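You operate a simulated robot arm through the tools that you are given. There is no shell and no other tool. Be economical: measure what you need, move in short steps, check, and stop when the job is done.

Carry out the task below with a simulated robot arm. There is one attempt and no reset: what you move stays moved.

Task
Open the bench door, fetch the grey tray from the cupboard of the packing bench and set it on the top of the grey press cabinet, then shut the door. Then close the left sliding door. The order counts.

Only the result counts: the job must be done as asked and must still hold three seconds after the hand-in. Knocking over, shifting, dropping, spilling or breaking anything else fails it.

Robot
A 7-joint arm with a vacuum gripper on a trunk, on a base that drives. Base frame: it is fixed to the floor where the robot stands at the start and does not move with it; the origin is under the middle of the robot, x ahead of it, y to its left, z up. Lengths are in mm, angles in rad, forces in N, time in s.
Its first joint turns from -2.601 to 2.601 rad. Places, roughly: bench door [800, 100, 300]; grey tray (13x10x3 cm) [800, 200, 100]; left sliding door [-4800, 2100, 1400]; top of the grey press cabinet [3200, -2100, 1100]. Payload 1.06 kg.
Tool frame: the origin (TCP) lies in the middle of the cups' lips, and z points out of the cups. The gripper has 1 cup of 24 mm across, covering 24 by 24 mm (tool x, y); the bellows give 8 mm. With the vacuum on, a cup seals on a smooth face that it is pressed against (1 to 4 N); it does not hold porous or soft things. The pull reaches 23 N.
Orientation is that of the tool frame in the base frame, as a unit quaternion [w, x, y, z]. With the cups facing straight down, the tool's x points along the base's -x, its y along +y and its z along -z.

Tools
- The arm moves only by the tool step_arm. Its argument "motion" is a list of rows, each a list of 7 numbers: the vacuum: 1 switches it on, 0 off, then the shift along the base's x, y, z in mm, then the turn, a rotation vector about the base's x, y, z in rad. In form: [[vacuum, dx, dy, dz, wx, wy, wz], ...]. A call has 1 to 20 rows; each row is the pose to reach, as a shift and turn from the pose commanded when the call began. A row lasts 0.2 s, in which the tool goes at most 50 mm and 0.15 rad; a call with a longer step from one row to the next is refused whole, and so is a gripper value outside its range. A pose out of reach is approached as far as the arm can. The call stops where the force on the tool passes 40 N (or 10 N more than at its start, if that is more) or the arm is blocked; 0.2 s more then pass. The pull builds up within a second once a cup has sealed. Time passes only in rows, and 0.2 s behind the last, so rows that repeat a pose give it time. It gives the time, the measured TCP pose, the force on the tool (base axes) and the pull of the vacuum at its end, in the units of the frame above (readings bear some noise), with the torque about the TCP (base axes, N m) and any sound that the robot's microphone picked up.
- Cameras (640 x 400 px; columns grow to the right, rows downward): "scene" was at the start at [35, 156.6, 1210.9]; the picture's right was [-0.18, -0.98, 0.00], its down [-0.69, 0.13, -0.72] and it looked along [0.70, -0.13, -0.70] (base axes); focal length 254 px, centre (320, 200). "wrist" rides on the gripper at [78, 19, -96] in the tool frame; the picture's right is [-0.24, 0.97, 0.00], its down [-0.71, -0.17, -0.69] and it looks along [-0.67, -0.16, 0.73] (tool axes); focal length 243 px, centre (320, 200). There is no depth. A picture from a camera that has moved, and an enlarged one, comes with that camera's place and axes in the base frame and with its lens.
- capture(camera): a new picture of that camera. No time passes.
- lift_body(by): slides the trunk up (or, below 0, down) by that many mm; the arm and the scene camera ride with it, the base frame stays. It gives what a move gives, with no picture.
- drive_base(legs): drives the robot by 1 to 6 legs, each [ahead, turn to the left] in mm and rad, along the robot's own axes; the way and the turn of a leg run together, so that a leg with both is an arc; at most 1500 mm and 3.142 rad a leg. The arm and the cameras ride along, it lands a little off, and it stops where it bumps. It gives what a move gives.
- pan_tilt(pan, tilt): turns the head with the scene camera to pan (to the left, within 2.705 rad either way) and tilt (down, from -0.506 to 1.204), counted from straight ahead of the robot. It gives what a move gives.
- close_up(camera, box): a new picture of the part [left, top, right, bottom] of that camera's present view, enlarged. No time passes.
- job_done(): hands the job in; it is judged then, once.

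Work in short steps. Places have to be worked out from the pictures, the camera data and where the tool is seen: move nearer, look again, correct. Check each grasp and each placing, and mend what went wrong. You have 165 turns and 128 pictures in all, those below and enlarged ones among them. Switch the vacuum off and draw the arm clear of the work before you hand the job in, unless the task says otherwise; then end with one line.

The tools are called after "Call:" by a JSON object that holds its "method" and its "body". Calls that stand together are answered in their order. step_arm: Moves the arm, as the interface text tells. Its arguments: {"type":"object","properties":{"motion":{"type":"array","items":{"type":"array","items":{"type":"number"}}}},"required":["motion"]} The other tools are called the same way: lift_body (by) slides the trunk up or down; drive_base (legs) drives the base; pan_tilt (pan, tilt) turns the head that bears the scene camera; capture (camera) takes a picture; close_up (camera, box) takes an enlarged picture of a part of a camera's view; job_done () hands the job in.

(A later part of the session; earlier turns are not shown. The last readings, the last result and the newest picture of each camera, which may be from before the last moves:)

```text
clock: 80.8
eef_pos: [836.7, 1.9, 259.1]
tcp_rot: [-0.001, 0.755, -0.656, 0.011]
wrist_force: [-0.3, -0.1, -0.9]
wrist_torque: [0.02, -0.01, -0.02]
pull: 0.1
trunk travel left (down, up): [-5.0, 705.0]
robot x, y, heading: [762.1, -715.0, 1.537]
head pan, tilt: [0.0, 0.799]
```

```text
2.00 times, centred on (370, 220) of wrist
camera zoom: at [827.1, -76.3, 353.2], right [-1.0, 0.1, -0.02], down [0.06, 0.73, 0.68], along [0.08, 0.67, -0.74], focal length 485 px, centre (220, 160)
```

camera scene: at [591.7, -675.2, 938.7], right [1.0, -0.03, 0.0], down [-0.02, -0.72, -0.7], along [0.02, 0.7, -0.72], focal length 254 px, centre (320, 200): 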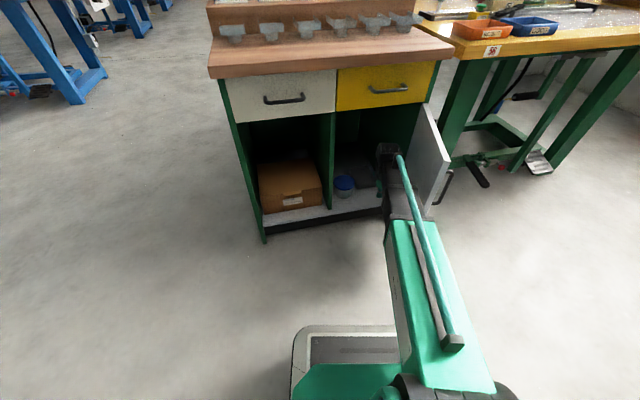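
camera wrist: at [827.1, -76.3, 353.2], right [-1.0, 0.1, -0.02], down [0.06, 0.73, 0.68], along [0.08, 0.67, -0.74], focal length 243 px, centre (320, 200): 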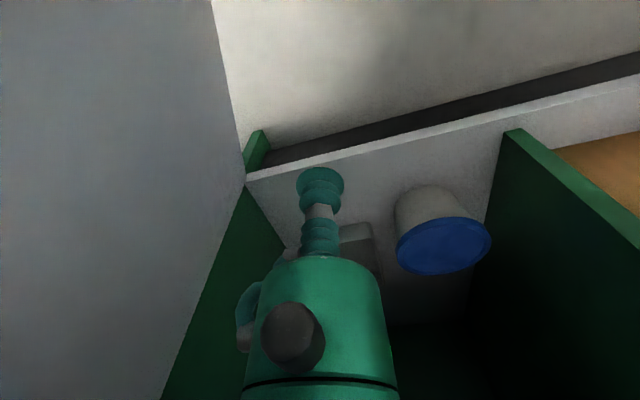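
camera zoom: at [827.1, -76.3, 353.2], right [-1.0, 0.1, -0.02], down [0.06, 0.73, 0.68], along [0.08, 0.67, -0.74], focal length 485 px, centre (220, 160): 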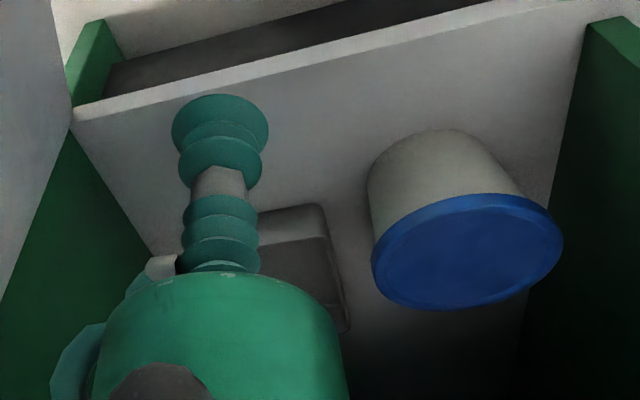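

I estimate the tray centre near (831, 237). Extend into the cupboard at z≈255 and look again.

Call:
{"method": "step_arm", "body": {"motion": [[0, -1, 40, 0, 0, 0, 0], [0, -2, 80, 0, 0, 0, 0], [0, -3, 120, 0, 0, 0, 0], [0, -4, 160, 0, 0, 0, 0], [0, -5, 200, 0, 0, 0, 0]]}}

Call:
{"method": "capture", "body": {"camera": "wrist"}}

Call:
{"method": "capture", "body": {"camera": "scene"}}

```text
clock: 82.0
eef_pos: [834.4, 202.0, 257.3]
tcp_rot: [-0.001, 0.755, -0.655, 0.011]
wrist_force: [0.0, -0.1, -1.3]
wrist_torque: [-0.02, 0.03, -0.01]
pull: 0.1
trunk travel left (down, up): [-5.0, 705.0]
robot x, y, heading: [765.0, -717.7, 1.538]
head pan, tilt: [0.0, 0.799]
```

```text
90 pictures are left
camera wrist: at [823.3, 123.9, 353.3], right [-1.0, 0.1, -0.02], down [0.06, 0.73, 0.68], along [0.08, 0.67, -0.74], focal length 243 px, centre (320, 200)
```

wrist: 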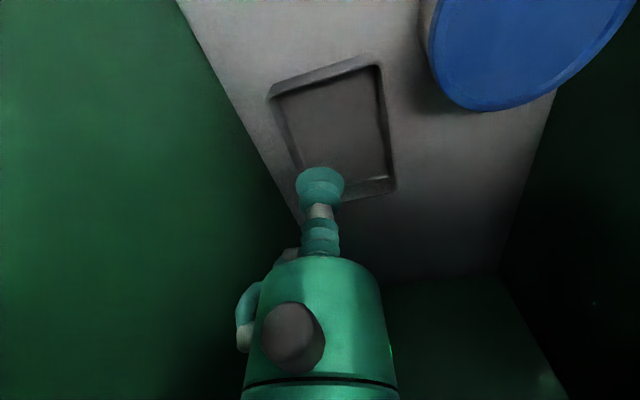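

```text
89 pictures are left
camera scene: at [591.7, -675.3, 938.7], right [1.0, -0.03, 0.0], down [-0.02, -0.72, -0.7], along [0.02, 0.7, -0.72], focal length 254 px, centre (320, 200)
```

scene: 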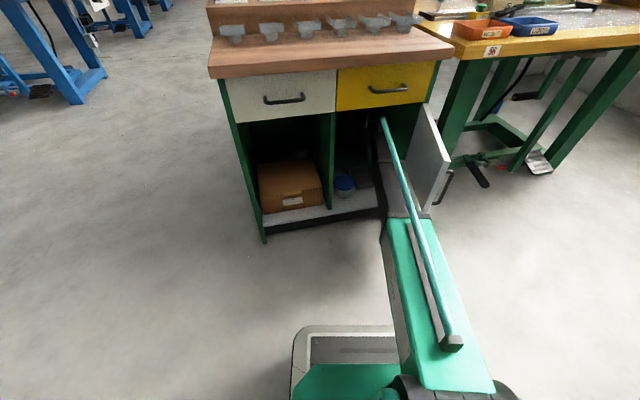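

Clear view: tray rim centre ≈ (820, 250), rim z≈130. Move over it and descend to z≈160.

Call:
{"method": "step_arm", "body": {"motion": [[0, -7, 23, 0, 0, 0, 0], [0, -14, 46, -10, 0, 0, 0], [0, -14, 46, -50, 0, 0, 0], [0, -14, 46, -95, 0, 0, 0]]}}

Call:
{"method": "capture", "body": {"camera": "wrist"}}

```text
clock: 83.0
eef_pos: [820.8, 245.0, 162.8]
tcp_rot: [-0.001, 0.754, -0.656, 0.012]
wrist_force: [-0.6, -0.2, 0.0]
wrist_torque: [0.0, 0.03, 0.0]
pull: 0.1
trunk travel left (down, up): [-5.0, 705.0]
robot x, y, heading: [759.8, -716.7, 1.537]
head pan, tilt: [0.0, 0.799]
```

```text
88 pictures are left
camera wrist: at [810.1, 167.2, 258.1], right [-1.0, 0.1, -0.02], down [0.06, 0.73, 0.68], along [0.08, 0.67, -0.74], focal length 243 px, centre (320, 200)
```

wrist: 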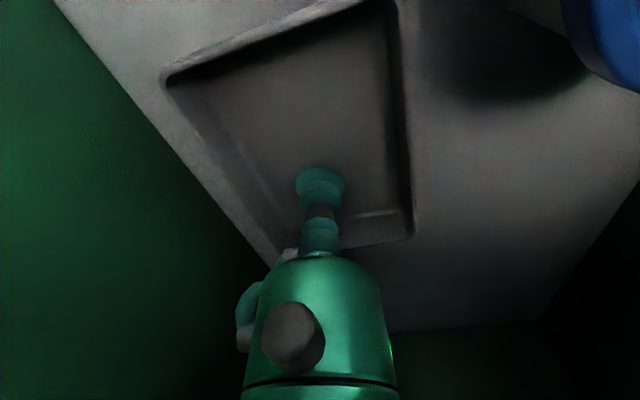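

Rim z≈145 and centre ≈ (822, 249): I'm right over it. Descend with vacuum on in small steps.

Call:
{"method": "step_arm", "body": {"motion": [[1, 1, 4, -20, 0, 0, 0], [1, 1, 4, -32, 0, 0, 0], [1, 1, 4, -36, 0, 0, 0], [1, 1, 4, -40, 0, 0, 0]]}}

```text
clock: 84.0
eef_pos: [820.7, 249.7, 125.5]
tcp_rot: [-0.003, 0.755, -0.656, 0.01]
wrist_force: [1.4, -6.8, 22.1]
wrist_torque: [0.13, 0.12, 0.0]
pull: 23.0
trunk travel left (down, up): [-5.0, 705.0]
robot x, y, heading: [758.9, -717.0, 1.537]
head pan, tilt: [0.0, 0.799]
```

Sealed with 23 N. Lift slowly a few mm, then higher.

Call:
{"method": "step_arm", "body": {"motion": [[1, 0, 0, 5, 0, 0, 0], [1, 0, 0, 12, 0, 0, 0], [1, 0, 0, 22, 0, 0, 0], [1, 0, 0, 40, 0, 0, 0], [1, 0, 0, 65, 0, 0, 0], [1, 0, 0, 90, 0, 0, 0], [1, 0, 0, 115, 0, 0, 0], [1, 0, 0, 115, 0, 0, 0]]}}

Call:
{"method": "capture", "body": {"camera": "wrist"}}

```text
clock: 85.8
eef_pos: [818.2, 252.5, 237.3]
tcp_rot: [-0.001, 0.755, -0.655, 0.011]
wrist_force: [0.3, 0.2, -1.0]
wrist_torque: [0.01, 0.03, 0.0]
pull: 22.7
trunk travel left (down, up): [-5.0, 705.0]
robot x, y, heading: [760.7, -717.5, 1.536]
head pan, tilt: [0.0, 0.799]
```

```text
87 pictures are left
camera wrist: at [809.0, 173.8, 333.2], right [-1.0, 0.1, -0.02], down [0.06, 0.73, 0.68], along [0.08, 0.67, -0.74], focal length 243 px, centre (320, 200)
```

wrist: 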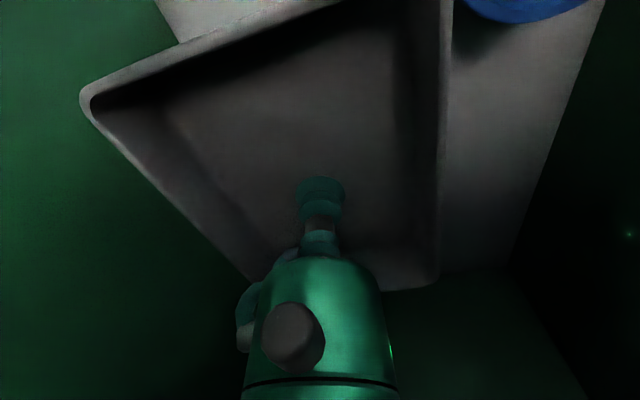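

Tray is held, above the pot's lid level. Draw it straight out of the cupboard.

Call:
{"method": "step_arm", "body": {"motion": [[1, 2, -25, 0, 0, 0, 0], [1, 4, -50, 0, 0, 0, 0], [1, 7, -85, 0, 0, 0, 0], [1, 10, -120, 0, 0, 0, 0], [1, 12, -155, 0, 0, 0, 0], [1, 14, -190, 0, 0, 0, 0], [1, 16, -225, 0, 0, 0, 0]]}}

Call:
{"method": "drive_base", "body": {"legs": [[-300, 0]]}}

Call:
{"method": "capture", "body": {"camera": "scene"}}

```text
clock: 87.4
eef_pos: [835.4, 26.3, 238.3]
tcp_rot: [-0.002, 0.755, -0.656, 0.01]
wrist_force: [0.6, 0.0, -1.1]
wrist_torque: [0.03, 0.0, -0.01]
pull: 22.8
trunk travel left (down, up): [-5.0, 705.0]
robot x, y, heading: [762.7, -716.1, 1.536]
head pan, tilt: [0.0, 0.799]
```

```text
clock: 89.5
eef_pos: [828.6, -274.5, 239.3]
tcp_rot: [-0.001, 0.754, -0.657, 0.012]
wrist_force: [-0.3, 0.0, -0.8]
wrist_torque: [-0.02, 0.0, -0.02]
pull: 22.8
trunk travel left (down, up): [-5.0, 705.0]
robot x, y, heading: [751.1, -1016.8, 1.53]
head pan, tilt: [0.0, 0.799]
```

```text
86 pictures are left
camera scene: at [582.1, -975.1, 938.7], right [1.0, -0.03, 0.0], down [-0.02, -0.72, -0.7], along [0.02, 0.7, -0.72], focal length 254 px, centre (320, 200)
```

scene: 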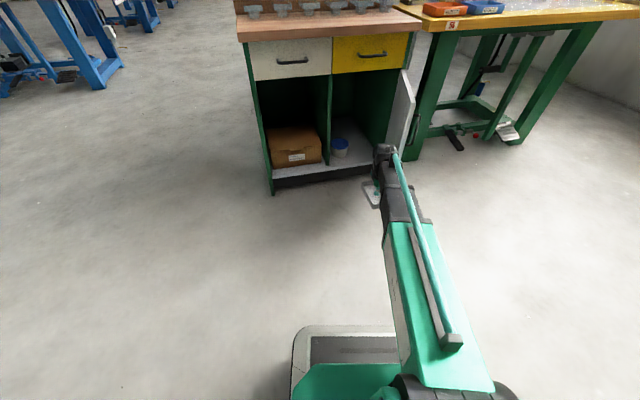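

Tray is out. Raise the trunk and look toward the press cabinet at about (3200, -2100).

Call:
{"method": "lift_body", "body": {"by": 690}}

Call:
{"method": "pan_tilt", "body": {"pan": -1.95, "tilt": 0.35}}

Call:
{"method": "capture", "body": {"camera": "scene"}}

```text
refused: 690 is not a number from -400 to 400
```

```text
clock: 91.4
eef_pos: [829.5, -273.3, 238.9]
tcp_rot: [-0.001, 0.754, -0.656, 0.011]
wrist_force: [0.1, -0.1, -0.8]
wrist_torque: [0.04, 0.0, -0.01]
pull: 22.8
trunk travel left (down, up): [-5.0, 705.0]
robot x, y, heading: [752.2, -1016.3, 1.535]
head pan, tilt: [-1.95, 0.351]
```

```text
85 pictures are left
camera scene: at [664.8, -1092.9, 978.3], right [-0.4, -0.92, 0.0], down [-0.32, 0.14, -0.94], along [0.86, -0.38, -0.34], focal length 254 px, centre (320, 200)
```

scene: 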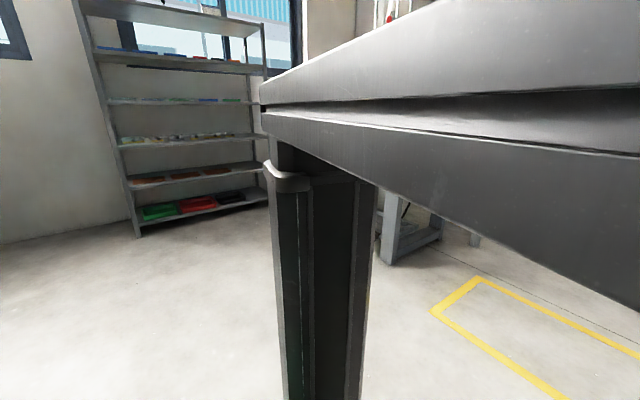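

The gantry blocks the view; raise in two lifts.

Call:
{"method": "lift_body", "body": {"by": 400}}

Call:
{"method": "lift_body", "body": {"by": 280}}

Call:
{"method": "capture", "body": {"camera": "scene"}}

```text
clock: 95.2
eef_pos: [827.8, -273.5, 638.0]
tcp_rot: [0.0, 0.754, -0.657, 0.011]
wrist_force: [0.7, -0.2, -0.5]
wrist_torque: [-0.03, -0.04, 0.01]
pull: 23.2
trunk travel left (down, up): [-405.0, 305.0]
robot x, y, heading: [753.1, -1013.9, 1.537]
head pan, tilt: [-1.95, 0.351]
```

```text
clock: 98.0
eef_pos: [828.2, -275.1, 918.7]
tcp_rot: [0.0, 0.754, -0.656, 0.011]
wrist_force: [0.2, 0.4, -1.5]
wrist_torque: [0.02, -0.01, 0.01]
pull: 22.6
trunk travel left (down, up): [-685.0, 25.0]
robot x, y, heading: [753.3, -1019.0, 1.541]
head pan, tilt: [-1.95, 0.351]
```

```text
84 pictures are left
camera scene: at [664.8, -1092.9, 1658.3], right [-0.4, -0.92, 0.0], down [-0.31, 0.14, -0.94], along [0.86, -0.38, -0.34], focal length 254 px, centre (320, 200)
```

scene: 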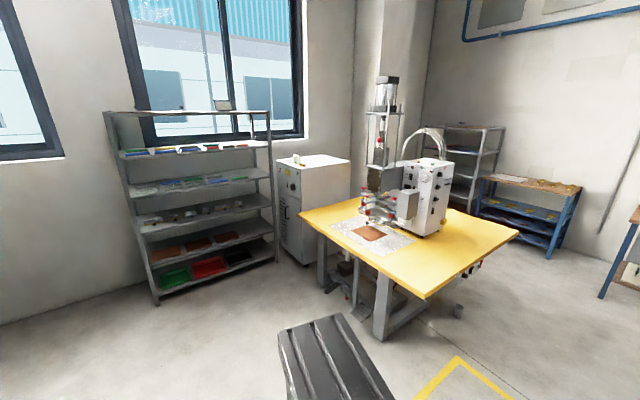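

The grey cabinet is between the shelf and the yellow press table. Zoom in on it.

Call:
{"method": "close_up", "body": {"camera": "scene", "box": [250, 130, 370, 280]}}

```text
2.67 times, centred on (310, 205) of scene
camera zoom: at [664.8, -1092.9, 1658.3], right [-0.4, -0.92, 0.0], down [-0.31, 0.14, -0.94], along [0.86, -0.38, -0.34], focal length 678 px, centre (347, 187)
```

zoom: 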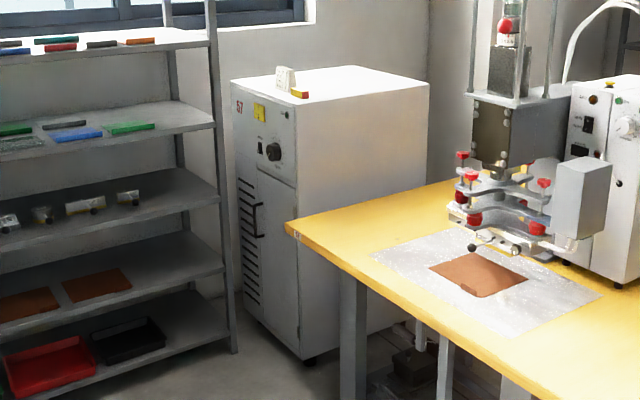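

Cabinet 57's near top corner is around (2984, -1916), top z≈1095. Drive to about (2250, -1350), facing it.

Call:
{"method": "drive_base", "body": {"legs": [[0, -1.76], [1450, 0], [0, -0.45]]}}

Call:
{"method": "pan_tilt", "body": {"pan": 0.0, "tilt": 0.5}}

Call:
{"method": "capture", "body": {"camera": "scene"}}

```text
clock: 110.8
eef_pos: [2715.1, -1845.2, 918.2]
tcp_rot: [-0.009, 0.247, 0.969, -0.006]
wrist_force: [0.4, 0.5, -0.1]
wrist_torque: [0.01, -0.01, -0.01]
pull: 23.1
trunk travel left (down, up): [-685.0, 25.0]
robot x, y, heading: [2161.3, -1341.8, -0.674]
head pan, tilt: [-1.95, 0.351]
```

```text
clock: 112.7
eef_pos: [2715.3, -1845.6, 919.5]
tcp_rot: [-0.01, 0.247, 0.969, -0.006]
wrist_force: [-0.5, -0.2, -0.6]
wrist_torque: [-0.02, -0.02, 0.01]
pull: 23.0
trunk travel left (down, up): [-685.0, 25.0]
robot x, y, heading: [2165.9, -1340.8, -0.666]
head pan, tilt: [0.0, 0.499]
```

```text
82 pictures are left
camera scene: at [2302.7, -1234.8, 1644.7], right [-0.62, -0.78, 0.0], down [-0.38, 0.3, -0.88], along [0.69, -0.55, -0.48], focal length 254 px, centre (320, 200)
```

scene: 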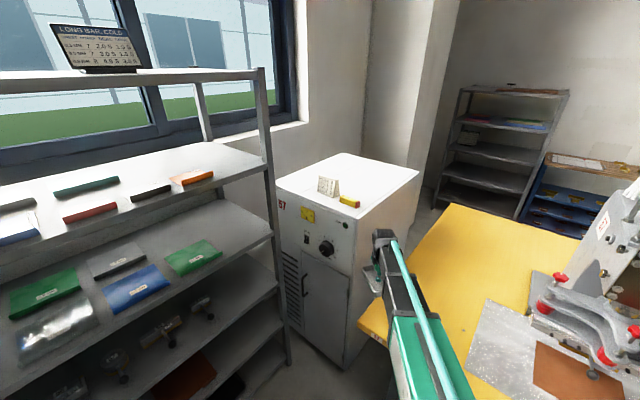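

Cabinet top centre ≈ (3195, -2145); a card and a yellow item sit near its front edge (~(3095,-1907), (2975,-1935)). First raise the tray well above.

Call:
{"method": "step_arm", "body": {"motion": [[1, 0, 0, 40, 0, 0, 0], [1, 0, 0, 80, 0, 0, 0], [1, 0, 0, 120, 0, 0, 0], [1, 0, 0, 160, 0, 0, 0], [1, 0, 0, 200, 0, 0, 0], [1, 0, 0, 240, 0, 0, 0], [1, 0, 0, 280, 0, 0, 0], [1, 0, 0, 315, 0, 0, 0]]}}

Call:
{"method": "capture", "body": {"camera": "scene"}}

```text
clock: 114.5
eef_pos: [2713.2, -1845.5, 1232.6]
tcp_rot: [-0.009, 0.247, 0.969, -0.005]
wrist_force: [-0.3, 1.4, -1.2]
wrist_torque: [0.01, -0.01, -0.01]
pull: 23.1
trunk travel left (down, up): [-685.0, 25.0]
robot x, y, heading: [2161.7, -1340.0, -0.666]
head pan, tilt: [0.0, 0.499]
```

```text
81 pictures are left
camera scene: at [2302.6, -1234.6, 1644.6], right [-0.62, -0.78, 0.0], down [-0.38, 0.3, -0.88], along [0.69, -0.55, -0.48], focal length 254 px, centre (320, 200)
```

scene: 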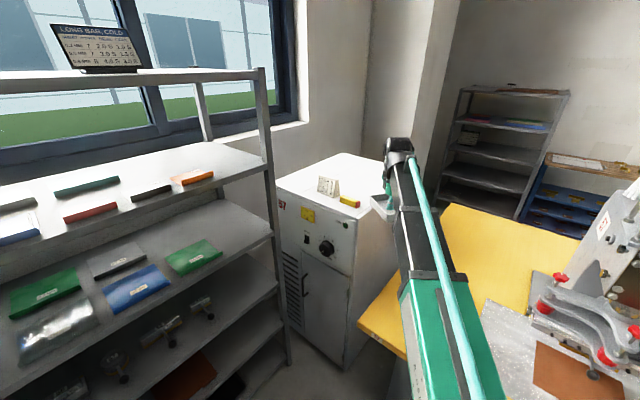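

Now shift the base: back up, turn slightly left, and come forward at a heading that clears both the shelf corner and the table.

Call:
{"method": "drive_base", "body": {"legs": [[-300, 0], [0, 0.22], [450, 0]]}}

Call:
{"method": "capture", "body": {"camera": "scene"}}

```text
clock: 119.7
eef_pos: [2981.1, -1717.8, 1233.1]
tcp_rot: [-0.009, 0.137, 0.991, -0.007]
wrist_force: [0.0, 1.1, -0.8]
wrist_torque: [0.0, 0.03, 0.03]
pull: 22.7
trunk travel left (down, up): [-685.0, 25.0]
robot x, y, heading: [2328.0, -1344.4, -0.447]
head pan, tilt: [0.0, 0.499]
```

```text
80 pictures are left
camera scene: at [2445.8, -1212.8, 1644.6], right [-0.43, -0.9, 0.0], down [-0.43, 0.21, -0.88], along [0.79, -0.38, -0.48], focal length 254 px, centre (320, 200)
```

scene: 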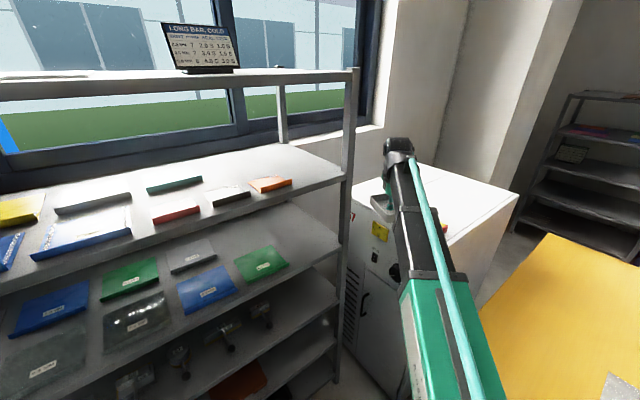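

Swing the arm right a little, away from the shelf, then go 100 mm further ahead.

Call:
{"method": "step_arm", "body": {"motion": [[1, -5, -30, 0, 0, 0, 0], [1, -10, -60, 0, 0, 0, 0], [1, -17, -90, 0, 0, 0, 0], [1, -25, -120, 0, 0, 0, 0]]}}

Call:
{"method": "drive_base", "body": {"legs": [[100, 0]]}}

Call:
{"method": "pan_tilt", "body": {"pan": -0.4, "tilt": 0.6}}

Call:
{"method": "capture", "body": {"camera": "scene"}}

Call:
{"method": "capture", "body": {"camera": "wrist"}}

```text
clock: 120.7
eef_pos: [2955.5, -1838.2, 1231.3]
tcp_rot: [-0.008, 0.138, 0.99, -0.006]
wrist_force: [-0.4, 0.2, -0.6]
wrist_torque: [0.01, -0.02, -0.03]
pull: 22.7
trunk travel left (down, up): [-685.0, 25.0]
robot x, y, heading: [2332.0, -1348.5, -0.449]
head pan, tilt: [0.0, 0.499]
```

```text
clock: 121.8
eef_pos: [3049.7, -1881.7, 1231.2]
tcp_rot: [-0.009, 0.137, 0.99, -0.007]
wrist_force: [0.6, -0.3, -0.5]
wrist_torque: [0.0, 0.03, -0.02]
pull: 23.1
trunk travel left (down, up): [-685.0, 25.0]
robot x, y, heading: [2424.4, -1390.4, -0.449]
head pan, tilt: [0.0, 0.499]
```

```text
clock: 122.7
eef_pos: [3048.7, -1882.1, 1233.1]
tcp_rot: [-0.01, 0.137, 0.991, -0.007]
wrist_force: [0.0, -0.1, -0.9]
wrist_torque: [0.0, 0.01, -0.04]
pull: 22.7
trunk travel left (down, up): [-685.0, 25.0]
robot x, y, heading: [2423.8, -1391.4, -0.447]
head pan, tilt: [-0.4, 0.6]
```

```text
79 pictures are left
camera scene: at [2514.3, -1283.6, 1635.6], right [-0.75, -0.66, 0.0], down [-0.37, 0.42, -0.83], along [0.55, -0.62, -0.56], focal length 254 px, centre (320, 200)
```

scene: 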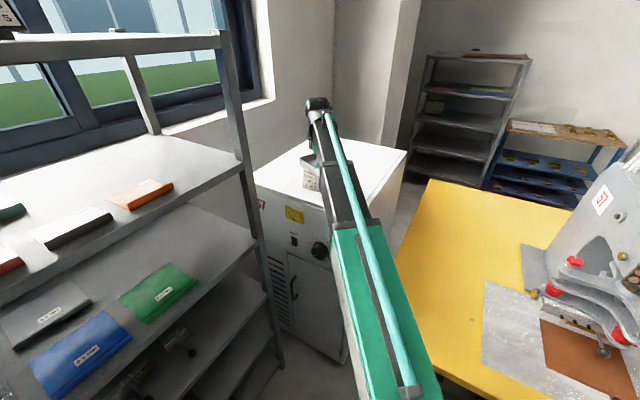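

```text
78 pictures are left
camera wrist: at [2978.4, -1839.2, 1327.8], right [0.49, 0.87, -0.02], down [0.65, -0.35, 0.68], along [0.58, -0.34, -0.74], focal length 243 px, centre (320, 200)
```

wrist: 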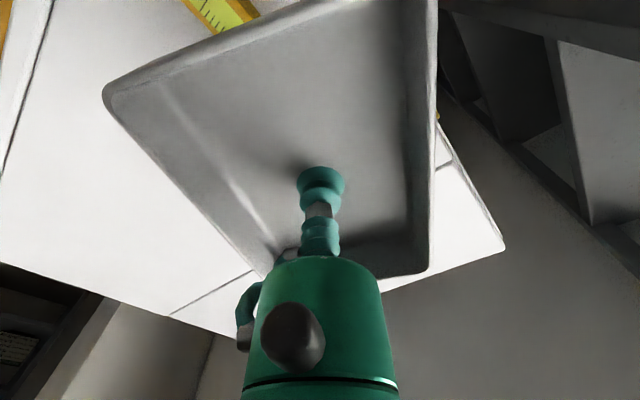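

Cabinet top matches earlier estimates. Move the tray inward over the clear part, toward (3055, -2070).

Call:
{"method": "step_arm", "body": {"motion": [[1, 1, -40, 0, 0, 0, 0], [1, 2, -80, 0, 0, 0, 0], [1, 3, -120, 0, 0, 0, 0], [1, 5, -160, 0, 0, 0, 0], [1, 7, -190, 0, 0, 0, 0]]}}

Call:
{"method": "capture", "body": {"camera": "wrist"}}

Call:
{"method": "capture", "body": {"camera": "scene"}}

```text
clock: 123.9
eef_pos: [3054.1, -2072.6, 1232.1]
tcp_rot: [-0.008, 0.138, 0.99, -0.006]
wrist_force: [0.1, -0.5, -0.4]
wrist_torque: [-0.03, -0.04, 0.03]
pull: 22.5
trunk travel left (down, up): [-685.0, 25.0]
robot x, y, heading: [2421.3, -1391.3, -0.448]
head pan, tilt: [-0.4, 0.6]
```

```text
77 pictures are left
camera wrist: at [2985.1, -2031.5, 1327.2], right [0.49, 0.87, -0.02], down [0.65, -0.35, 0.68], along [0.58, -0.34, -0.74], focal length 243 px, centre (320, 200)
```

wrist: 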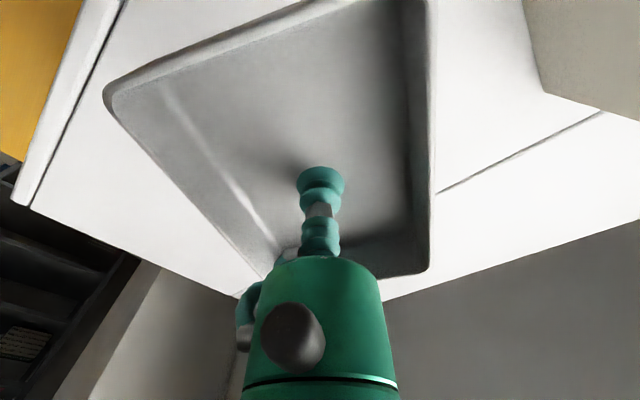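

```text
76 pictures are left
camera scene: at [2514.4, -1284.1, 1635.6], right [-0.75, -0.66, 0.0], down [-0.37, 0.42, -0.82], along [0.55, -0.62, -0.57], focal length 254 px, centre (320, 200)
```

scene: 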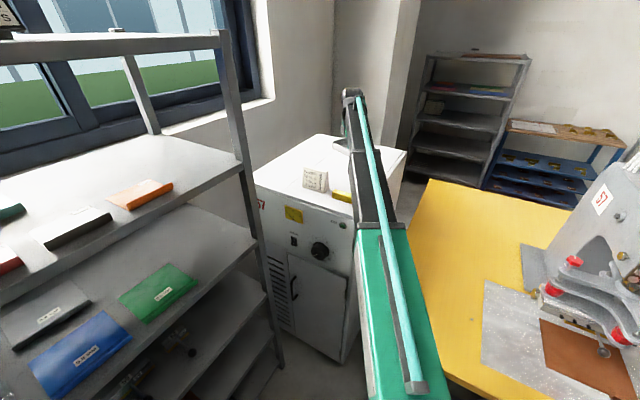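

Position is good with margin to edges and items. Descend to z≈1135.

Call:
{"method": "step_arm", "body": {"motion": [[1, 5, -5, -30, 0, 0, 0], [1, 8, -8, -65, 0, 0, 0], [1, 8, -8, -95, 0, 0, 0]]}}

Call:
{"method": "close_up", "body": {"camera": "scene", "box": [240, 80, 440, 220]}}

```text
clock: 124.7
eef_pos: [3062.7, -2078.7, 1137.1]
tcp_rot: [-0.009, 0.137, 0.991, -0.006]
wrist_force: [-0.4, 0.3, -0.8]
wrist_torque: [0.04, -0.04, 0.02]
pull: 23.1
trunk travel left (down, up): [-685.0, 25.0]
robot x, y, heading: [2425.0, -1389.4, -0.446]
head pan, tilt: [-0.4, 0.6]
```

```text
2.86 times, centred on (340, 150) of scene
camera zoom: at [2514.5, -1283.8, 1635.6], right [-0.75, -0.66, 0.0], down [-0.37, 0.42, -0.83], along [0.55, -0.62, -0.56], focal length 726 px, centre (263, 343)
```

zoom: 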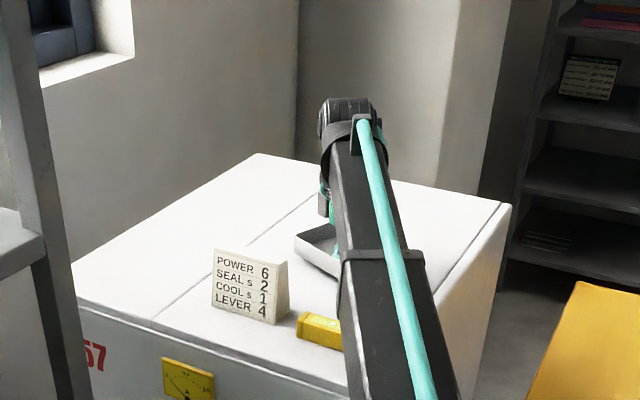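

Clear of the card and yellow box. Descend in small steps until contact.

Call:
{"method": "step_arm", "body": {"motion": [[1, 0, 0, -12, 0, 0, 0], [1, 0, 0, -20, 0, 0, 0], [1, 0, 0, -25, 0, 0, 0]]}}

```text
clock: 125.5
eef_pos: [3063.7, -2079.5, 1114.1]
tcp_rot: [-0.006, 0.137, 0.991, -0.009]
wrist_force: [7.0, -7.5, 26.5]
wrist_torque: [0.19, 0.08, 0.01]
pull: 22.9
trunk travel left (down, up): [-685.0, 25.0]
robot x, y, heading: [2420.8, -1391.3, -0.445]
head pan, tilt: [-0.4, 0.6]
```

Contact (26 N). Release the vacuum, relax 3 mm, and wait before lifting.

Call:
{"method": "step_arm", "body": {"motion": [[0, 0, 0, 2, 0, 0, 0], [0, 0, 0, 2, 0, 0, 0], [0, 0, 0, 3, 0, 0, 0], [0, 0, 0, 3, 0, 0, 0], [0, 0, 0, 3, 0, 0, 0]]}}

Call:
{"method": "step_arm", "body": {"motion": [[0, 0, 0, 6, 0, 0, 0], [0, 0, 0, 14, 0, 0, 0], [0, 0, 0, 40, 0, 0, 0], [0, 0, 0, 80, 0, 0, 0], [0, 0, 0, 115, 0, 0, 0]]}}

Call:
{"method": "capture", "body": {"camera": "wrist"}}

Call:
{"method": "close_up", "body": {"camera": "scene", "box": [240, 80, 440, 220]}}

```text
clock: 126.7
eef_pos: [3062.4, -2078.7, 1116.0]
tcp_rot: [-0.009, 0.138, 0.99, -0.007]
wrist_force: [2.7, -2.1, 11.0]
wrist_torque: [0.05, 0.02, -0.01]
pull: 0.0
trunk travel left (down, up): [-685.0, 25.0]
robot x, y, heading: [2423.3, -1390.4, -0.446]
head pan, tilt: [-0.4, 0.6]
```

```text
clock: 127.9
eef_pos: [3064.5, -2076.4, 1231.9]
tcp_rot: [-0.009, 0.138, 0.99, -0.007]
wrist_force: [0.7, -0.1, 0.5]
wrist_torque: [-0.01, 0.03, -0.04]
pull: 0.0
trunk travel left (down, up): [-685.0, 25.0]
robot x, y, heading: [2421.7, -1389.5, -0.446]
head pan, tilt: [-0.4, 0.6]
```

```text
74 pictures are left
camera wrist: at [2994.1, -2035.3, 1327.8], right [0.49, 0.87, -0.02], down [0.65, -0.35, 0.68], along [0.58, -0.34, -0.74], focal length 243 px, centre (320, 200)
```

wrist: 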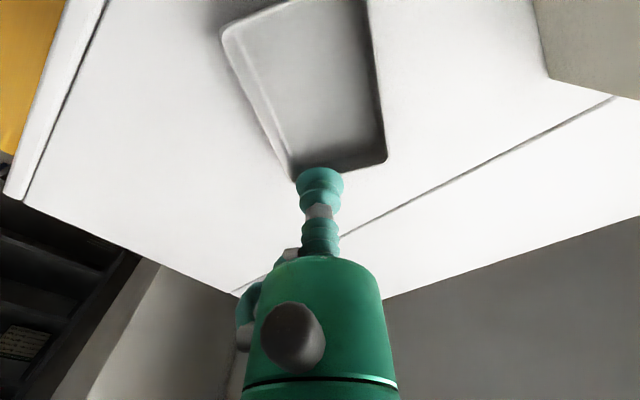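

```text
2.86 times, centred on (340, 150) of scene
camera zoom: at [2514.1, -1283.6, 1635.5], right [-0.75, -0.66, 0.0], down [-0.37, 0.42, -0.83], along [0.55, -0.62, -0.56], focal length 726 px, centre (263, 343)
```

zoom: 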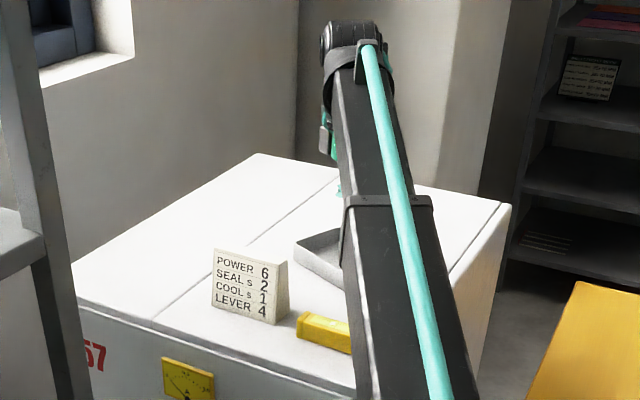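

The tray stands flat on the cabinet, clear of everything. Raise, retract the arm, and back away.

Call:
{"method": "step_arm", "body": {"motion": [[0, 0, 0, 25, 0, 0, 0], [0, 0, 0, 50, 0, 0, 0], [0, -25, 27, 50, 0, 0, 0], [0, -50, 54, 50, 0, 0, 0], [0, -75, 81, 50, 0, 0, 0], [0, -100, 108, 50, 0, 0, 0], [0, -125, 135, 50, 0, 0, 0], [0, -140, 150, 50, 0, 0, 0]]}}

Call:
{"method": "drive_base", "body": {"legs": [[-550, 0]]}}

Call:
{"method": "capture", "body": {"camera": "scene"}}

```text
clock: 129.7
eef_pos: [2925.1, -1929.3, 1280.5]
tcp_rot: [-0.009, 0.137, 0.991, -0.007]
wrist_force: [-0.6, 0.4, 0.5]
wrist_torque: [0.0, 0.02, 0.01]
pull: 0.0
trunk travel left (down, up): [-685.0, 25.0]
robot x, y, heading: [2424.7, -1391.9, -0.446]
head pan, tilt: [-0.4, 0.6]
```

```text
clock: 132.9
eef_pos: [2419.0, -1690.2, 1280.3]
tcp_rot: [-0.008, 0.14, 0.99, -0.007]
wrist_force: [0.3, 0.1, -0.4]
wrist_torque: [-0.02, 0.02, -0.02]
pull: 0.1
trunk travel left (down, up): [-685.0, 25.0]
robot x, y, heading: [1916.9, -1150.6, -0.449]
head pan, tilt: [-0.4, 0.6]
```

```text
72 pictures are left
camera scene: at [2011.2, -1041.8, 1635.6], right [-0.75, -0.66, 0.0], down [-0.37, 0.42, -0.83], along [0.54, -0.62, -0.56], focal length 254 px, centre (320, 200)
```

scene: 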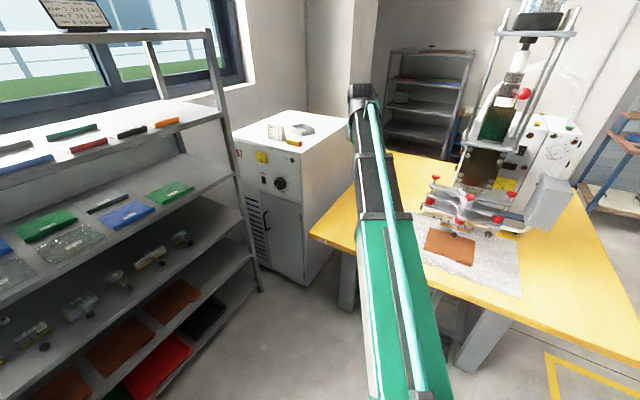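

Tray is visible on the cabinet. Return to in front of the bench.

Call:
{"method": "drive_base", "body": {"legs": [[0, 0.45], [-1170, 0], [0, 1.6]]}}

Call:
{"method": "lift_body", "body": {"by": -400}}

Call:
{"method": "lift_body", "body": {"by": -215}}

Call:
{"method": "pan_tilt", "body": {"pan": 0.0, "tilt": 0.7}}

Call:
{"method": "capture", "body": {"camera": "scene"}}

```text
clock: 144.0
eef_pos: [999.3, -468.7, 1278.6]
tcp_rot: [-0.002, 0.767, -0.642, 0.012]
wrist_force: [-0.4, 0.3, 0.4]
wrist_torque: [-0.01, -0.01, 0.0]
pull: 0.0
trunk travel left (down, up): [-685.0, 25.0]
robot x, y, heading: [731.9, -1158.1, 1.575]
head pan, tilt: [-0.4, 0.6]
```

```text
clock: 147.8
eef_pos: [998.3, -468.2, 879.8]
tcp_rot: [-0.001, 0.767, -0.642, 0.011]
wrist_force: [-0.1, 0.0, -0.4]
wrist_torque: [0.0, 0.01, -0.01]
pull: 0.2
trunk travel left (down, up): [-285.0, 425.0]
robot x, y, heading: [739.1, -1156.7, 1.58]
head pan, tilt: [-0.4, 0.6]
```

```text
clock: 150.1
eef_pos: [999.0, -468.0, 664.5]
tcp_rot: [0.0, 0.767, -0.642, 0.011]
wrist_force: [-0.2, 0.4, 0.3]
wrist_torque: [0.0, -0.01, 0.0]
pull: 0.1
trunk travel left (down, up): [-70.0, 640.0]
robot x, y, heading: [735.4, -1156.5, 1.583]
head pan, tilt: [-0.4, 0.6]
```

```text
clock: 151.0
eef_pos: [998.8, -469.6, 664.4]
tcp_rot: [-0.001, 0.767, -0.641, 0.011]
wrist_force: [0.2, 0.6, 0.5]
wrist_torque: [0.02, -0.01, 0.0]
pull: 0.1
trunk travel left (down, up): [-70.0, 640.0]
robot x, y, heading: [736.2, -1156.5, 1.575]
head pan, tilt: [0.0, 0.7]
```

```text
71 pictures are left
camera scene: at [565.1, -1115.3, 1012.0], right [1.0, 0.01, 0.0], down [0.0, -0.64, -0.77], along [0.0, 0.77, -0.64], focal length 254 px, centre (320, 200)
```

scene: 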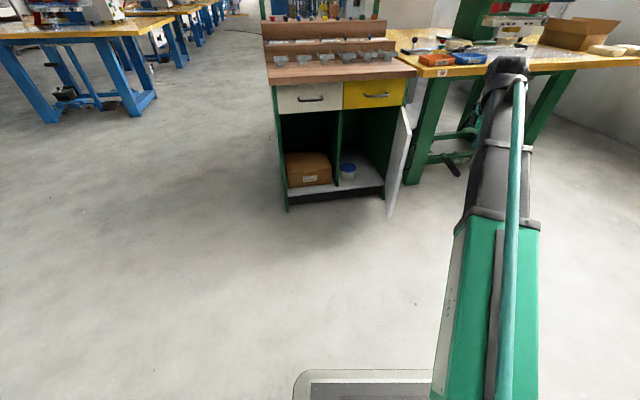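

Door still open as left. I'll pitch the tool horizontal (pointing into the bench) and lower to z≈280, keeping right of the door.

Call:
{"method": "step_arm", "body": {"motion": [[0, 2, 3, -30, 0.143, 0.026, 0], [0, 4, 6, -60, 0.286, 0.052, 0], [0, 6, 9, -90, 0.429, 0.077, 0], [0, 8, 12, -120, 0.572, 0.103, 0], [0, 10, 15, -150, 0.715, 0.129, 0], [0, 12, 18, -180, 0.858, 0.155, 0], [0, 14, 21, -215, 1.0, 0.18, 0], [0, 16, 24, -250, 1.143, 0.206, 0], [0, 18, 27, -285, 1.286, 0.232, 0], [0, 20, 30, -320, 1.429, 0.257, 0], [0, 22, 33, -355, 1.546, 0.278, 0], [0, 22, 33, -385, 1.546, 0.278, 0]]}}

Call:
{"method": "capture", "body": {"camera": "scene"}}

```text
clock: 153.6
eef_pos: [1022.0, -433.3, 279.1]
tcp_rot: [-0.455, 0.543, -0.461, -0.535]
wrist_force: [0.2, 0.9, -0.1]
wrist_torque: [-0.01, -0.01, -0.01]
pull: 0.0
trunk travel left (down, up): [-70.0, 640.0]
robot x, y, heading: [736.4, -1157.1, 1.58]
head pan, tilt: [0.0, 0.7]
```

```text
70 pictures are left
camera scene: at [565.0, -1115.4, 1012.0], right [1.0, 0.01, 0.0], down [0.0, -0.64, -0.77], along [-0.01, 0.77, -0.64], focal length 254 px, centre (320, 200)
```

scene: 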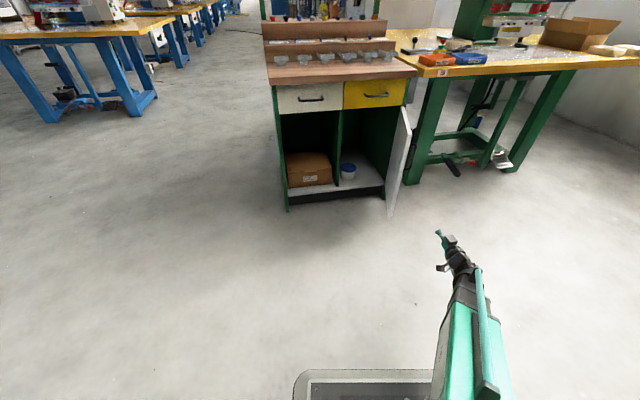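

Drive forward 300 mm so the tool lies alongside the door's outer face.

Call:
{"method": "drive_base", "body": {"legs": [[310, 0.0]]}}

Call:
{"method": "capture", "body": {"camera": "scene"}}

Call:
{"method": "capture", "body": {"camera": "wrist"}}

```text
clock: 155.7
eef_pos: [1024.1, -126.4, 278.5]
tcp_rot: [-0.456, 0.542, -0.462, -0.534]
wrist_force: [0.8, 0.0, -0.1]
wrist_torque: [-0.01, -0.04, -0.02]
pull: 0.0
trunk travel left (down, up): [-70.0, 640.0]
robot x, y, heading: [733.1, -848.8, 1.578]
head pan, tilt: [0.0, 0.7]
```

```text
69 pictures are left
camera scene: at [563.7, -805.9, 1011.9], right [1.0, 0.0, 0.0], down [0.0, -0.64, -0.76], along [0.0, 0.76, -0.64], focal length 254 px, centre (320, 200)
```

scene: 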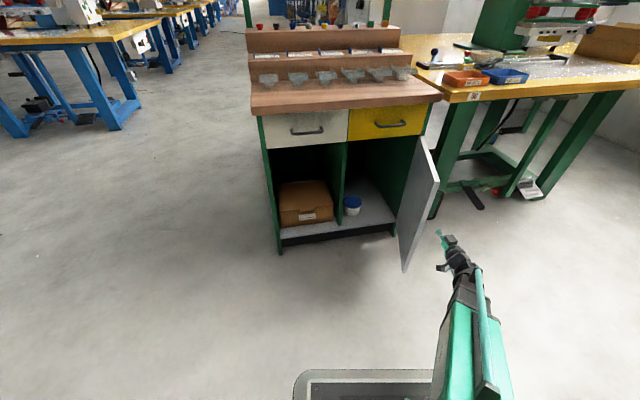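

```text
68 pictures are left
camera wrist: at [1018.8, -223.9, 201.2], right [-0.96, -0.15, 0.23], down [0.28, -0.64, 0.72], along [0.04, 0.75, 0.65], focal length 243 px, centre (320, 200)
```

wrist: 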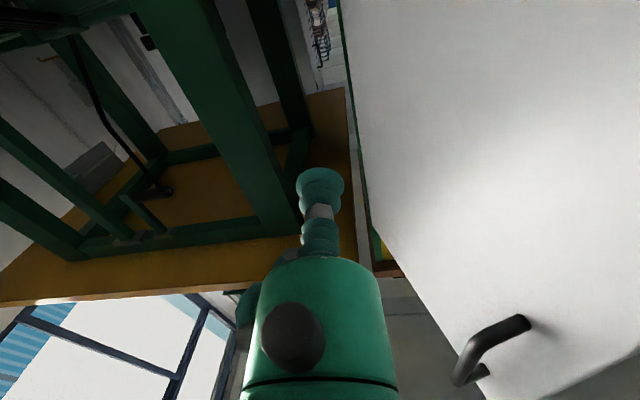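

Yaw the tool left 0.6 rad and bring the tip near the door face.

Call:
{"method": "step_arm", "body": {"motion": [[0, 0, 8, 0, 0, 0, 0.15], [0, -5, 15, 0, 0, 0, 0.3], [0, -15, 22, 0, 0, 0, 0.45], [0, -34, 29, 0, 0, 0, 0.6], [0, -64, 29, 0, 0, 0, 0.6]]}}

Call:
{"method": "capture", "body": {"camera": "wrist"}}

```text
clock: 156.9
eef_pos: [959.1, -98.2, 279.3]
tcp_rot: [-0.277, 0.655, -0.282, -0.644]
wrist_force: [-0.7, 0.2, -0.5]
wrist_torque: [0.02, -0.04, 0.01]
pull: 0.0
trunk travel left (down, up): [-70.0, 640.0]
robot x, y, heading: [735.2, -845.9, 1.57]
head pan, tilt: [0.0, 0.7]
```

```text
67 pictures are left
camera wrist: at [1010.5, -180.4, 201.8], right [-0.71, -0.67, 0.23], down [0.59, -0.37, 0.72], along [-0.39, 0.65, 0.65], focal length 243 px, centre (320, 200)
```

wrist: 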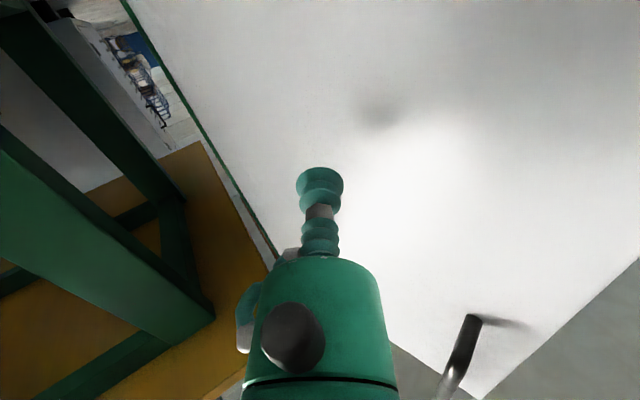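

Now push the door along its closing arc (first half).

Call:
{"method": "step_arm", "body": {"motion": [[0, -28, 1, 0, 0, 0, 0], [0, -47, 3, 0, 0, 0, 0], [0, -66, 7.5, 0, 0, 0, 0], [0, -84, 14, 0, 0, 0, 0], [0, -101, 21, 0, 0, 0, 0], [0, -117, 31, 0, 0, 0, 0], [0, -133, 42, 0, 0, 0, 0], [0, -147, 55, 0, 0, 0, 0]]}}

Call:
{"method": "capture", "body": {"camera": "scene"}}

```text
clock: 158.7
eef_pos: [813.3, -42.5, 278.7]
tcp_rot: [-0.277, 0.655, -0.281, -0.644]
wrist_force: [0.4, 0.2, -1.1]
wrist_torque: [0.0, 0.02, -0.02]
pull: 0.1
trunk travel left (down, up): [-70.0, 640.0]
robot x, y, heading: [731.6, -847.0, 1.574]
head pan, tilt: [0.0, 0.7]
```

```text
66 pictures are left
camera scene: at [563.6, -805.9, 1011.9], right [1.0, 0.0, 0.0], down [0.0, -0.64, -0.76], along [0.0, 0.76, -0.64], focal length 254 px, centre (320, 200)
```

scene: 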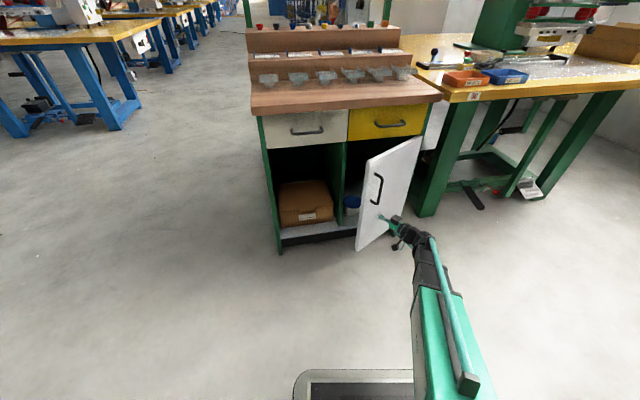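

The door closes well. Push the rest, rotating the tool with the door.

Call:
{"method": "step_arm", "body": {"motion": [[0, -13, 13.5, 0, 0, 0, -0.1], [0, -24, 29, 0, 0, 0, -0.2], [0, -34, 45, 0, 0, 0, -0.3], [0, -42, 62, 0, 0, 0, -0.4], [0, -48.5, 80, 0, 0, 0, -0.5], [0, -52, 92, 0, 0, 0, -0.57], [0, -53, 98, 0, 0, 0, -0.6], [0, -54, 101, 0, 0, 0, -0.6]]}}

Call:
{"method": "capture", "body": {"camera": "scene"}}

```text
clock: 160.5
eef_pos: [759.1, 58.4, 278.0]
tcp_rot: [-0.456, 0.542, -0.463, -0.533]
wrist_force: [4.6, -6.8, -1.2]
wrist_torque: [0.03, 0.0, 0.09]
pull: 0.1
trunk travel left (down, up): [-70.0, 640.0]
robot x, y, heading: [736.4, -846.3, 1.573]
head pan, tilt: [0.0, 0.7]
```

```text
65 pictures are left
camera scene: at [563.7, -805.9, 1011.9], right [1.0, 0.0, 0.0], down [0.0, -0.64, -0.76], along [0.0, 0.76, -0.64], focal length 254 px, centre (320, 200)
```

scene: 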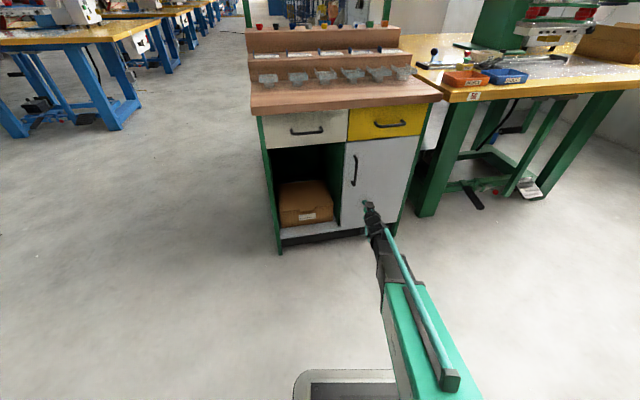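

Contact at 8 N; press a few mm more to make sure it's fully shut, then back off.

Call:
{"method": "step_arm", "body": {"motion": [[0, -0.4, 2, 0, 0, 0, 0], [0, -0.8, 4, 0, 0, 0, 0], [0, -1, 5, 0, 0, 0, 0]]}}

Call:
{"method": "step_arm", "body": {"motion": [[0, 1, -10, 0, 0, 0, 0], [0, 5, -30, 0, 0, 0, 0], [0, 10, -60, 0, 0, 0, 0], [0, 20, -100, 0, 0, 0, 0]]}}

Call:
{"method": "close_up", "body": {"camera": "scene", "box": [250, 90, 440, 260]}}

```text
clock: 161.2
eef_pos: [759.5, 58.8, 277.8]
tcp_rot: [-0.455, 0.543, -0.464, -0.531]
wrist_force: [1.2, -9.3, -2.6]
wrist_torque: [0.08, 0.02, 0.0]
pull: 0.1
trunk travel left (down, up): [-70.0, 640.0]
robot x, y, heading: [734.1, -845.9, 1.57]
head pan, tilt: [0.0, 0.7]
stopped in row 3: the force on the tool passed its limit at 44 N (the readings are from after the stop); the commanded pose is now the measured one
```

```text
clock: 162.2
eef_pos: [778.4, -40.8, 276.6]
tcp_rot: [-0.456, 0.542, -0.463, -0.533]
wrist_force: [-0.3, -0.5, 0.1]
wrist_torque: [-0.01, 0.01, -0.02]
pull: 0.0
trunk travel left (down, up): [-70.0, 640.0]
robot x, y, heading: [733.3, -845.9, 1.57]
head pan, tilt: [0.0, 0.7]
```

```text
2.35 times, centred on (345, 175) of scene
camera zoom: at [563.7, -806.0, 1011.9], right [1.0, 0.0, 0.0], down [0.0, -0.64, -0.76], along [0.0, 0.76, -0.64], focal length 598 px, centre (261, 259)
```

zoom: 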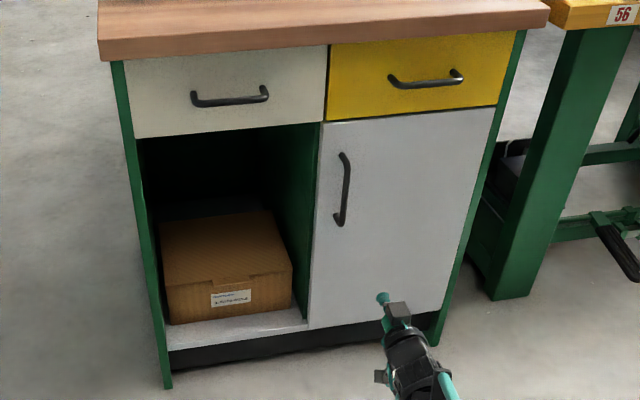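

Door is shut. Now back off, raise the trunk, and look toward the sliding door at (-4800, 2100).

Call:
{"method": "drive_base", "body": {"legs": [[-300, 0]]}}

Call:
{"method": "lift_body", "body": {"by": 400}}

Call:
{"method": "pan_tilt", "body": {"pan": 1.05, "tilt": 0.25}}

Call:
{"method": "capture", "body": {"camera": "scene"}}

```text
clock: 164.2
eef_pos: [776.8, -340.1, 277.8]
tcp_rot: [-0.455, 0.543, -0.463, -0.533]
wrist_force: [0.7, -0.2, -0.5]
wrist_torque: [0.01, 0.02, 0.03]
pull: 0.1
trunk travel left (down, up): [-70.0, 640.0]
robot x, y, heading: [736.5, -1149.2, 1.576]
head pan, tilt: [0.0, 0.7]
```

```text
clock: 168.0
eef_pos: [777.1, -340.5, 676.1]
tcp_rot: [-0.455, 0.543, -0.463, -0.533]
wrist_force: [0.4, -0.3, -0.2]
wrist_torque: [0.01, -0.02, 0.03]
pull: 0.1
trunk travel left (down, up): [-470.0, 240.0]
robot x, y, heading: [734.5, -1152.2, 1.57]
head pan, tilt: [0.0, 0.7]
```

```text
clock: 169.3
eef_pos: [777.6, -341.0, 676.4]
tcp_rot: [-0.456, 0.542, -0.463, -0.533]
wrist_force: [-0.2, 0.4, -0.4]
wrist_torque: [-0.02, 0.0, -0.01]
pull: 0.1
trunk travel left (down, up): [-470.0, 240.0]
robot x, y, heading: [733.8, -1151.3, 1.574]
head pan, tilt: [1.051, 0.25]
```

```text
63 pictures are left
camera scene: at [483.5, -1146.5, 1452.7], right [0.49, 0.87, 0.0], down [0.21, -0.12, -0.97], along [-0.84, 0.48, -0.25], focal length 254 px, centre (320, 200)
```

scene: 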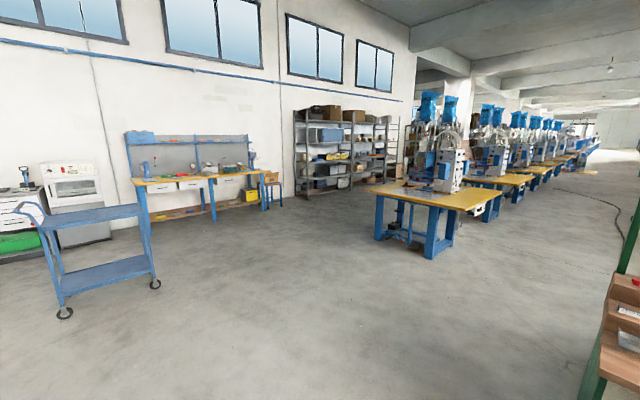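

Call:
{"method": "close_up", "body": {"camera": "scene", "box": [270, 80, 450, 220]}}

```text
2.86 times, centred on (360, 150) of scene
camera zoom: at [483.5, -1146.5, 1452.7], right [0.49, 0.87, 0.0], down [0.21, -0.12, -0.97], along [-0.84, 0.48, -0.25], focal length 726 px, centre (206, 343)
```

zoom: 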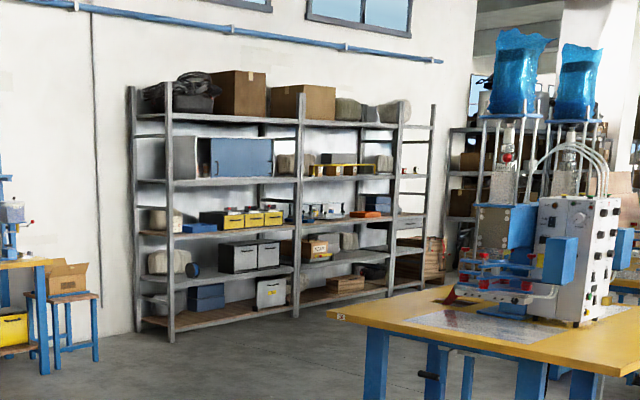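

The target is a small cabinet with sliding doors on the upper shelf of the wall rack. Drive there via (-3000, 600).

Call:
{"method": "drive_base", "body": {"legs": [[0, 1.13], [1500, 0], [1500, 0], [1120, 0]]}}

Call:
{"method": "pan_tilt", "body": {"pan": 0.0, "tilt": 0.15}}

Call:
{"method": "capture", "body": {"camera": "scene"}}

```text
clock: 192.0
eef_pos: [-3685.0, 1043.0, 677.0]
tcp_rot: [-0.109, 0.705, -0.111, -0.692]
wrist_force: [0.1, 0.2, 1.1]
wrist_torque: [-0.02, -0.03, 0.01]
pull: 0.0
trunk travel left (down, up): [-470.0, 240.0]
robot x, y, heading: [-2984.4, 635.5, 2.676]
head pan, tilt: [1.051, 0.25]
```

```text
clock: 193.3
eef_pos: [-3685.2, 1043.3, 675.7]
tcp_rot: [-0.108, 0.705, -0.11, -0.692]
wrist_force: [0.7, 0.1, 0.1]
wrist_torque: [0.0, 0.02, -0.02]
pull: 0.1
trunk travel left (down, up): [-470.0, 240.0]
robot x, y, heading: [-2983.5, 637.1, 2.675]
head pan, tilt: [0.0, 0.15]
```

```text
61 pictures are left
camera scene: at [-3103.9, 510.3, 1462.0], right [0.45, 0.89, 0.0], down [0.13, -0.07, -0.99], along [-0.88, 0.44, -0.15], focal length 254 px, centre (320, 200)
```

scene: 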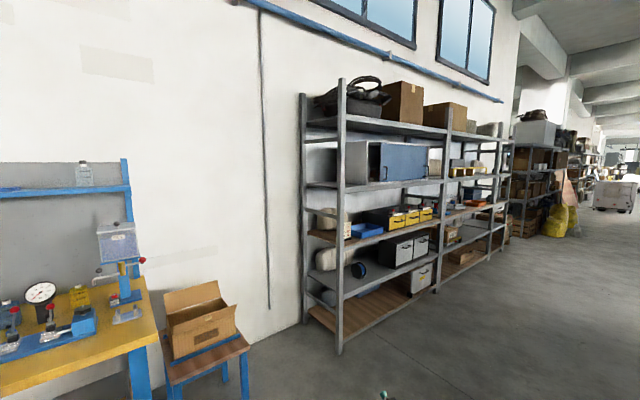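

Go to about 1.1 m in front of the rack, facing it squarely.

Call:
{"method": "drive_base", "body": {"legs": [[0, -0.69], [1450, 0], [206, 0], [0, 1.378]]}}

Call:
{"method": "lift_body", "body": {"by": 235}}

Call:
{"method": "pan_tilt", "body": {"pan": 0.0, "tilt": 0.3}}

Call:
{"method": "capture", "body": {"camera": "scene"}}

```text
clock: 206.9
eef_pos: [-4474.4, 1997.8, 675.6]
tcp_rot: [0.136, 0.699, 0.138, -0.688]
wrist_force: [-1.3, 0.3, 0.2]
wrist_torque: [-0.01, 0.0, -0.01]
pull: 0.1
trunk travel left (down, up): [-470.0, 240.0]
robot x, y, heading: [-3679.5, 2143.4, -2.899]
head pan, tilt: [0.0, 0.15]
```

```text
clock: 209.4
eef_pos: [-4474.9, 1996.3, 911.6]
tcp_rot: [0.136, 0.699, 0.139, -0.688]
wrist_force: [-0.8, -0.4, -0.2]
wrist_torque: [0.0, 0.02, -0.01]
pull: 0.1
trunk travel left (down, up): [-705.0, 5.0]
robot x, y, heading: [-3680.8, 2145.5, -2.904]
head pan, tilt: [0.0, 0.15]
```

```text
clock: 210.1
eef_pos: [-4474.1, 1996.8, 911.4]
tcp_rot: [0.136, 0.7, 0.139, -0.687]
wrist_force: [0.1, -0.4, -0.9]
wrist_torque: [-0.01, -0.03, 0.02]
pull: 0.0
trunk travel left (down, up): [-705.0, 5.0]
robot x, y, heading: [-3677.5, 2140.9, -2.906]
head pan, tilt: [0.0, 0.3]
```

```text
60 pictures are left
camera scene: at [-3686.6, 1968.3, 1683.1], right [-0.24, 0.97, 0.0], down [0.29, 0.07, -0.96], along [-0.93, -0.22, -0.3], focal length 254 px, centre (320, 200)
```

scene: 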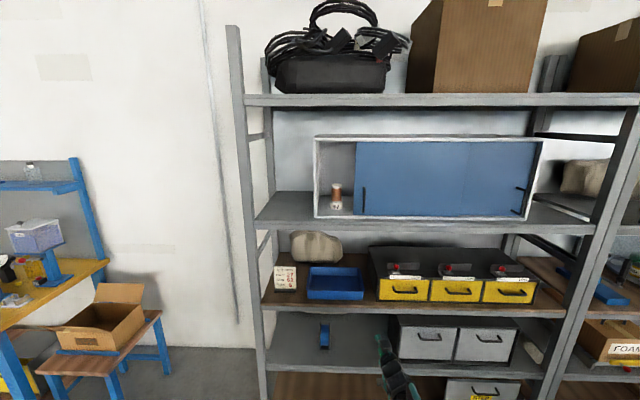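

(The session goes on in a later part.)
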